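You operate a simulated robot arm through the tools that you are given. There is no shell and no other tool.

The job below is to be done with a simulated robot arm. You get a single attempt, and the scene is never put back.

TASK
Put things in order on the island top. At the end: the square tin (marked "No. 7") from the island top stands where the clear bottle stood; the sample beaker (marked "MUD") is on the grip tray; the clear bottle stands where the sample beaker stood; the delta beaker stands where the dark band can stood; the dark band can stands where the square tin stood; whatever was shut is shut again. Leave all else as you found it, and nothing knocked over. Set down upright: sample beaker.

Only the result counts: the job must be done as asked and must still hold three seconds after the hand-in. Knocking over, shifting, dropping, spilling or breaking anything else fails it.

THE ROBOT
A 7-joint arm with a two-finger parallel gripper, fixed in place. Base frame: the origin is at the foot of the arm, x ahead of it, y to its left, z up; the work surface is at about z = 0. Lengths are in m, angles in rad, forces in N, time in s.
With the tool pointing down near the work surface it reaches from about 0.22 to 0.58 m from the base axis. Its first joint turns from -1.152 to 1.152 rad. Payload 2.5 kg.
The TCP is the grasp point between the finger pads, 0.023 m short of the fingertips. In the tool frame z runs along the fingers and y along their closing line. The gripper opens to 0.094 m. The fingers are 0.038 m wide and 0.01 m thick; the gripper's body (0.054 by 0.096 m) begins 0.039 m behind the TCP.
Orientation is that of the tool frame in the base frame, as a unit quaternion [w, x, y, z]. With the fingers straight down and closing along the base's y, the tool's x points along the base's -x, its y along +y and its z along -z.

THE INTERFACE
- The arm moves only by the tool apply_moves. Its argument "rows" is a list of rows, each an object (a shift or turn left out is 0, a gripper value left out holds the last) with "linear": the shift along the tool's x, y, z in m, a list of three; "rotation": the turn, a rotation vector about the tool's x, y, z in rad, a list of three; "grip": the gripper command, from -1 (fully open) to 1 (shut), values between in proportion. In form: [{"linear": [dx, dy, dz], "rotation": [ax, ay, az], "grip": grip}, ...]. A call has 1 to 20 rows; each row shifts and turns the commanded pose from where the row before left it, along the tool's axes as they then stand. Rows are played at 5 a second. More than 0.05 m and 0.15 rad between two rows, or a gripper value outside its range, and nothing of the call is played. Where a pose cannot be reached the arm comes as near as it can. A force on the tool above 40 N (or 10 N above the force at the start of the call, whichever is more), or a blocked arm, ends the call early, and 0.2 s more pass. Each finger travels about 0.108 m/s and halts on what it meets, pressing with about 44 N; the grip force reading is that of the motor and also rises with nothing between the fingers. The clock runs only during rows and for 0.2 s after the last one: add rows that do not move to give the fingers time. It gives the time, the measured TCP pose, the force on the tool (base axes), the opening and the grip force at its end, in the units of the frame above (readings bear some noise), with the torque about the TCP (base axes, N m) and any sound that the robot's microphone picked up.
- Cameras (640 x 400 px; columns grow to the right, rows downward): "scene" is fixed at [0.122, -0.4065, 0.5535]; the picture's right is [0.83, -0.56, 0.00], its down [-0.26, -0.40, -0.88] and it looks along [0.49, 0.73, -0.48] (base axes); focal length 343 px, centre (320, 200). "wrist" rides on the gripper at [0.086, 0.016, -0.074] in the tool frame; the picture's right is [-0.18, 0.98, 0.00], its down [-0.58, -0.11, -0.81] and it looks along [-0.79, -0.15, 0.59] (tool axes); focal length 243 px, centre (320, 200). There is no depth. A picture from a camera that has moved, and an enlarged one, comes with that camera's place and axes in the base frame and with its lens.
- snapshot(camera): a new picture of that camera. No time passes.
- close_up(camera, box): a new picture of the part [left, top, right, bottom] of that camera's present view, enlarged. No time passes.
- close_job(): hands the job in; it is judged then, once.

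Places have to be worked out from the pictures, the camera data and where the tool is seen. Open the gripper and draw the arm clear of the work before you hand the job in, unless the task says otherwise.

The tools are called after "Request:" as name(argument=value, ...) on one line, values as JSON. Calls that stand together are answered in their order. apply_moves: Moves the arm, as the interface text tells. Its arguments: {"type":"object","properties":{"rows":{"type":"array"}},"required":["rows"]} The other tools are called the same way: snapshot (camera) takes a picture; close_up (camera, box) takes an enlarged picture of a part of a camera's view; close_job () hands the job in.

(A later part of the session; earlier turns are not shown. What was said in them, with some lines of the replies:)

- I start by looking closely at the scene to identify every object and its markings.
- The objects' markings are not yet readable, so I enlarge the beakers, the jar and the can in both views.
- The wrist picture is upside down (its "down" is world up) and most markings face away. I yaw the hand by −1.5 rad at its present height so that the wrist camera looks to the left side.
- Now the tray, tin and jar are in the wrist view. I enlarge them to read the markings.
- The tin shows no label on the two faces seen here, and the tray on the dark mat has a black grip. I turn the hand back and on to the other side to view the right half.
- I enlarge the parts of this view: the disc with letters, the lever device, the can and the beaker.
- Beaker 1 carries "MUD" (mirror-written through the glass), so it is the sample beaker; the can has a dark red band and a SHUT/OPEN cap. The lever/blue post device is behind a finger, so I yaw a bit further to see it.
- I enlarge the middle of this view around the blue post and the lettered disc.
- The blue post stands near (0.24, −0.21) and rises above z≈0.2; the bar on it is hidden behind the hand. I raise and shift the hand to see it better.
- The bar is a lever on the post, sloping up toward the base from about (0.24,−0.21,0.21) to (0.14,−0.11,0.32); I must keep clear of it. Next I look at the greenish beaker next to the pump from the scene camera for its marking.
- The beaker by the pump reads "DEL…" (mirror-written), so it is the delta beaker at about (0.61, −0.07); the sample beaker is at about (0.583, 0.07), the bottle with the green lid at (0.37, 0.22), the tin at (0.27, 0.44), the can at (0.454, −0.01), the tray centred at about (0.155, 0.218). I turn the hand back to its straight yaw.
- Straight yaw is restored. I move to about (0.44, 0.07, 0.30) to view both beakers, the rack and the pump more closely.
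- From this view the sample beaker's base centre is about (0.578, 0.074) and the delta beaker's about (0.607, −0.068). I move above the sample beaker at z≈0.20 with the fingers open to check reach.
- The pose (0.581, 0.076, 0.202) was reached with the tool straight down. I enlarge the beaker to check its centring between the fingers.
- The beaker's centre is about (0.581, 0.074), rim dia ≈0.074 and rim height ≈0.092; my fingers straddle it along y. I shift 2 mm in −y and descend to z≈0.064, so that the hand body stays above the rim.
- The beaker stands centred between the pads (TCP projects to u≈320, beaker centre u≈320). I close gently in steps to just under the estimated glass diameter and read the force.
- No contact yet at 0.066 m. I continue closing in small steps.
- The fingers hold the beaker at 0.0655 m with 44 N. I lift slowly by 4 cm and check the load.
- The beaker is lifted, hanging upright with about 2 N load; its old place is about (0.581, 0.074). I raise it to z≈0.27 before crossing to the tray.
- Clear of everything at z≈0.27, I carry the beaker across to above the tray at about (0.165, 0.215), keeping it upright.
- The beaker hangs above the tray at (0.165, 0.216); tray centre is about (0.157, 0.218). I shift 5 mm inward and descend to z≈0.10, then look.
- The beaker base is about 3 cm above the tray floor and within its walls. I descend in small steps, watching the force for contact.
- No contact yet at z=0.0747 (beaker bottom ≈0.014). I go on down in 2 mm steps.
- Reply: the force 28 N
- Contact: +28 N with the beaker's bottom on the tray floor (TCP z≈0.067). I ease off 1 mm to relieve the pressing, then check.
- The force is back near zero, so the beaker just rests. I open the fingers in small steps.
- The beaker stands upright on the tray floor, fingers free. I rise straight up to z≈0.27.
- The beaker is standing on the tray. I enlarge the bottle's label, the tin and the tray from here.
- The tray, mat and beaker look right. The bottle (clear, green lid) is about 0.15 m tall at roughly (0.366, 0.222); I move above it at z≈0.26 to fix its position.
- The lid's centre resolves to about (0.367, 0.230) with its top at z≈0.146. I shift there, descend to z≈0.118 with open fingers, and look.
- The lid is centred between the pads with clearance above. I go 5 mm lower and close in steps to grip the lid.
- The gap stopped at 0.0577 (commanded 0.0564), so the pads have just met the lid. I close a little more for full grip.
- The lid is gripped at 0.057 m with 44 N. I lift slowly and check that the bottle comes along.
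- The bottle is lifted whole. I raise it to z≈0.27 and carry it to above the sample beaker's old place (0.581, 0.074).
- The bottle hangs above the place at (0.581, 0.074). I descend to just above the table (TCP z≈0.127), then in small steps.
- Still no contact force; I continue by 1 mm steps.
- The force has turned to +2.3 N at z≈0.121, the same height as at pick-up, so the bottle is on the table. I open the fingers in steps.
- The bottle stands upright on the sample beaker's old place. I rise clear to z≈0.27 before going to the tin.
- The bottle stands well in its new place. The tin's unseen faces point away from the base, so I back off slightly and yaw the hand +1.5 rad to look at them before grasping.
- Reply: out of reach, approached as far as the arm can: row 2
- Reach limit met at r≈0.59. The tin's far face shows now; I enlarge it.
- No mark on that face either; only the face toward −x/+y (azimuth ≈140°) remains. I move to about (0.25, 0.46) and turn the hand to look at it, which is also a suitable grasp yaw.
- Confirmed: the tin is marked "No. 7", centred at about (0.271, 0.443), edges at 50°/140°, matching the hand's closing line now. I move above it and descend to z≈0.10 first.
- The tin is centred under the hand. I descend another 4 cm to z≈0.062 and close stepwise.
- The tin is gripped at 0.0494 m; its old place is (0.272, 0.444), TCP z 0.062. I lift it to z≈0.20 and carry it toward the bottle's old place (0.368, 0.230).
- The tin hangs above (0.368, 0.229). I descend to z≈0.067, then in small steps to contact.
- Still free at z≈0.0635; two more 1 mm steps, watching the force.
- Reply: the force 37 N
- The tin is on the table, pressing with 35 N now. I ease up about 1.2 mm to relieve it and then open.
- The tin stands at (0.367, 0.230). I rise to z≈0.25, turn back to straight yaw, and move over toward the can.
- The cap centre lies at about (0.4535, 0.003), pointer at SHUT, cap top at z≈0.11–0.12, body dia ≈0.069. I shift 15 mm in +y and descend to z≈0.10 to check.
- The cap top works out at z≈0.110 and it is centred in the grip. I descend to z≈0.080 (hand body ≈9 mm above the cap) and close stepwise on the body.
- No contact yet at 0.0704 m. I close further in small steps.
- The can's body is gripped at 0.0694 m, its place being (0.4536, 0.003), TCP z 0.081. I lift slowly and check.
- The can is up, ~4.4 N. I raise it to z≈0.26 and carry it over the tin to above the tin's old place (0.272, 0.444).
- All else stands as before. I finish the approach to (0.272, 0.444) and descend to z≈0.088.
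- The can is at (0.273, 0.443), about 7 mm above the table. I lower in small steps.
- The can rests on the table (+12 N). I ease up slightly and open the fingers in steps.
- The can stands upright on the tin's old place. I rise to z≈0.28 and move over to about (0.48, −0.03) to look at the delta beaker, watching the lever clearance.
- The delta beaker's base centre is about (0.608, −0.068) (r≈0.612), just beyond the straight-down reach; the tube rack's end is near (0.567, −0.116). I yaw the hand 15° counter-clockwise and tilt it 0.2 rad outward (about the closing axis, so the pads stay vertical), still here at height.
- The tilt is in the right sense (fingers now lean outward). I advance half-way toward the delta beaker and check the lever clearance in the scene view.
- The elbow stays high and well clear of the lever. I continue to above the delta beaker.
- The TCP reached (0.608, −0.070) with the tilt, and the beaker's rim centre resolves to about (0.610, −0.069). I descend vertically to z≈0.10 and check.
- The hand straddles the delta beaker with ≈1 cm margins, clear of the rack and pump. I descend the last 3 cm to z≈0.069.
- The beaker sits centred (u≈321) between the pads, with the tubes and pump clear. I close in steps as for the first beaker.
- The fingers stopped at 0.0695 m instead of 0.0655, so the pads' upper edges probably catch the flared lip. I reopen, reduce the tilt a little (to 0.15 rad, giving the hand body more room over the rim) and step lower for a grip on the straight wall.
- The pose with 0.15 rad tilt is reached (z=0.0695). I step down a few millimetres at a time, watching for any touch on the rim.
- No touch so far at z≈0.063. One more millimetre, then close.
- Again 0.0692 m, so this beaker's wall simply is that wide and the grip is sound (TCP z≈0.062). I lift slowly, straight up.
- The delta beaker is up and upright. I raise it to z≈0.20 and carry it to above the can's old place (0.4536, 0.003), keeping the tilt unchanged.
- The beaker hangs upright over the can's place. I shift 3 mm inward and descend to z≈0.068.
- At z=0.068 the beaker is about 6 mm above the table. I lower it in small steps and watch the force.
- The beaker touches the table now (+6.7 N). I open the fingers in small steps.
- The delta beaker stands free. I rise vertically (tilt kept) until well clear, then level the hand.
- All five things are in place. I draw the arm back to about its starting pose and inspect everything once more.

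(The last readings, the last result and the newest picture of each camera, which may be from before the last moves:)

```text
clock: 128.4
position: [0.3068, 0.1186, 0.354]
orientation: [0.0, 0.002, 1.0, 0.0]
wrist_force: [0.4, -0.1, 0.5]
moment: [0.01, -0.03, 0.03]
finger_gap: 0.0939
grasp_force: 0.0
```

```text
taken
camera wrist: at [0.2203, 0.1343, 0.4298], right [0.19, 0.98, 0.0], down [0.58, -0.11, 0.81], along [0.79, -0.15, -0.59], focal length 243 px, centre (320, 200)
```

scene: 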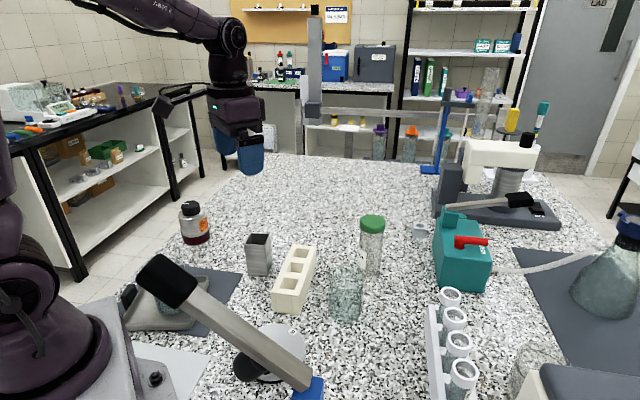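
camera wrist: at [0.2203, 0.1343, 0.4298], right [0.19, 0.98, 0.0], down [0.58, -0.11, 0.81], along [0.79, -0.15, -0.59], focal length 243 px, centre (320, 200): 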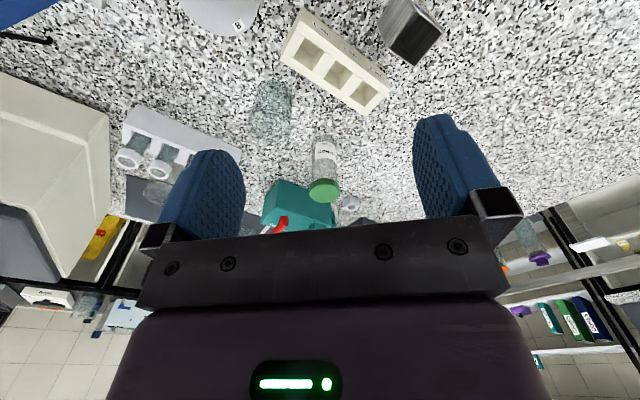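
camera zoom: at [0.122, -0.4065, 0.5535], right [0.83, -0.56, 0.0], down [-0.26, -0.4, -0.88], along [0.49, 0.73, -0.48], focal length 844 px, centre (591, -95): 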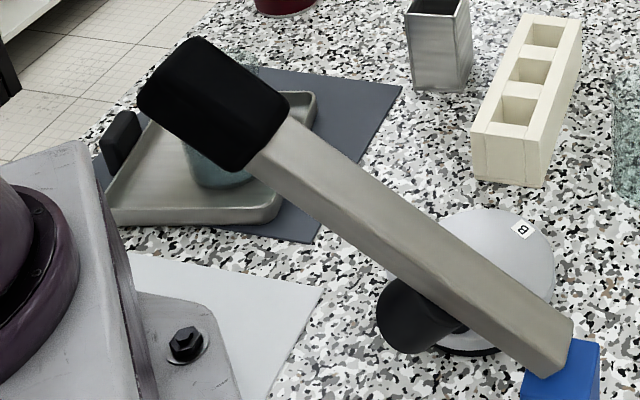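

Compared with the first pictures, each thing stands on its target place. The can base is where the tin's was, the tin where the bottle's was, the bottle where the sample beaker's was and the delta beaker where the can's was. The sample beaker is upright on the tray, the can's pointer was last seen at SHUT, and the rack, tray, lever, pump and tubes look unmoved. The gripper is open and the arm is clear, so I hand the job in.

Request:
close_job()

```text
The job is handed in.
```

I moved all five things to where you asked and handed the job in. I haven't been told how it was judged.

| Item | Now stands |
|---|---|
| Sample beaker ("MUD") | on the grip tray, upright |
| Clear bottle | where the sample beaker stood |
| Square tin ("No. 7") | where the clear bottle stood |
| Dark band can | where the square tin stood |
| Delta beaker | where the dark band can stood |

In the last pictures nothing was knocked over, and the rack, tray, pump, tubes and lever looked unmoved. I opened nothing along the way. I gripped the can by its body rather than its cap, and its pointer was at SHUT when I last saw it clearly, just before the lift.

The bottle was too tall to grip by its body from above, so I carried it by its green lid. It was set down upright, and the lid still looked in place.
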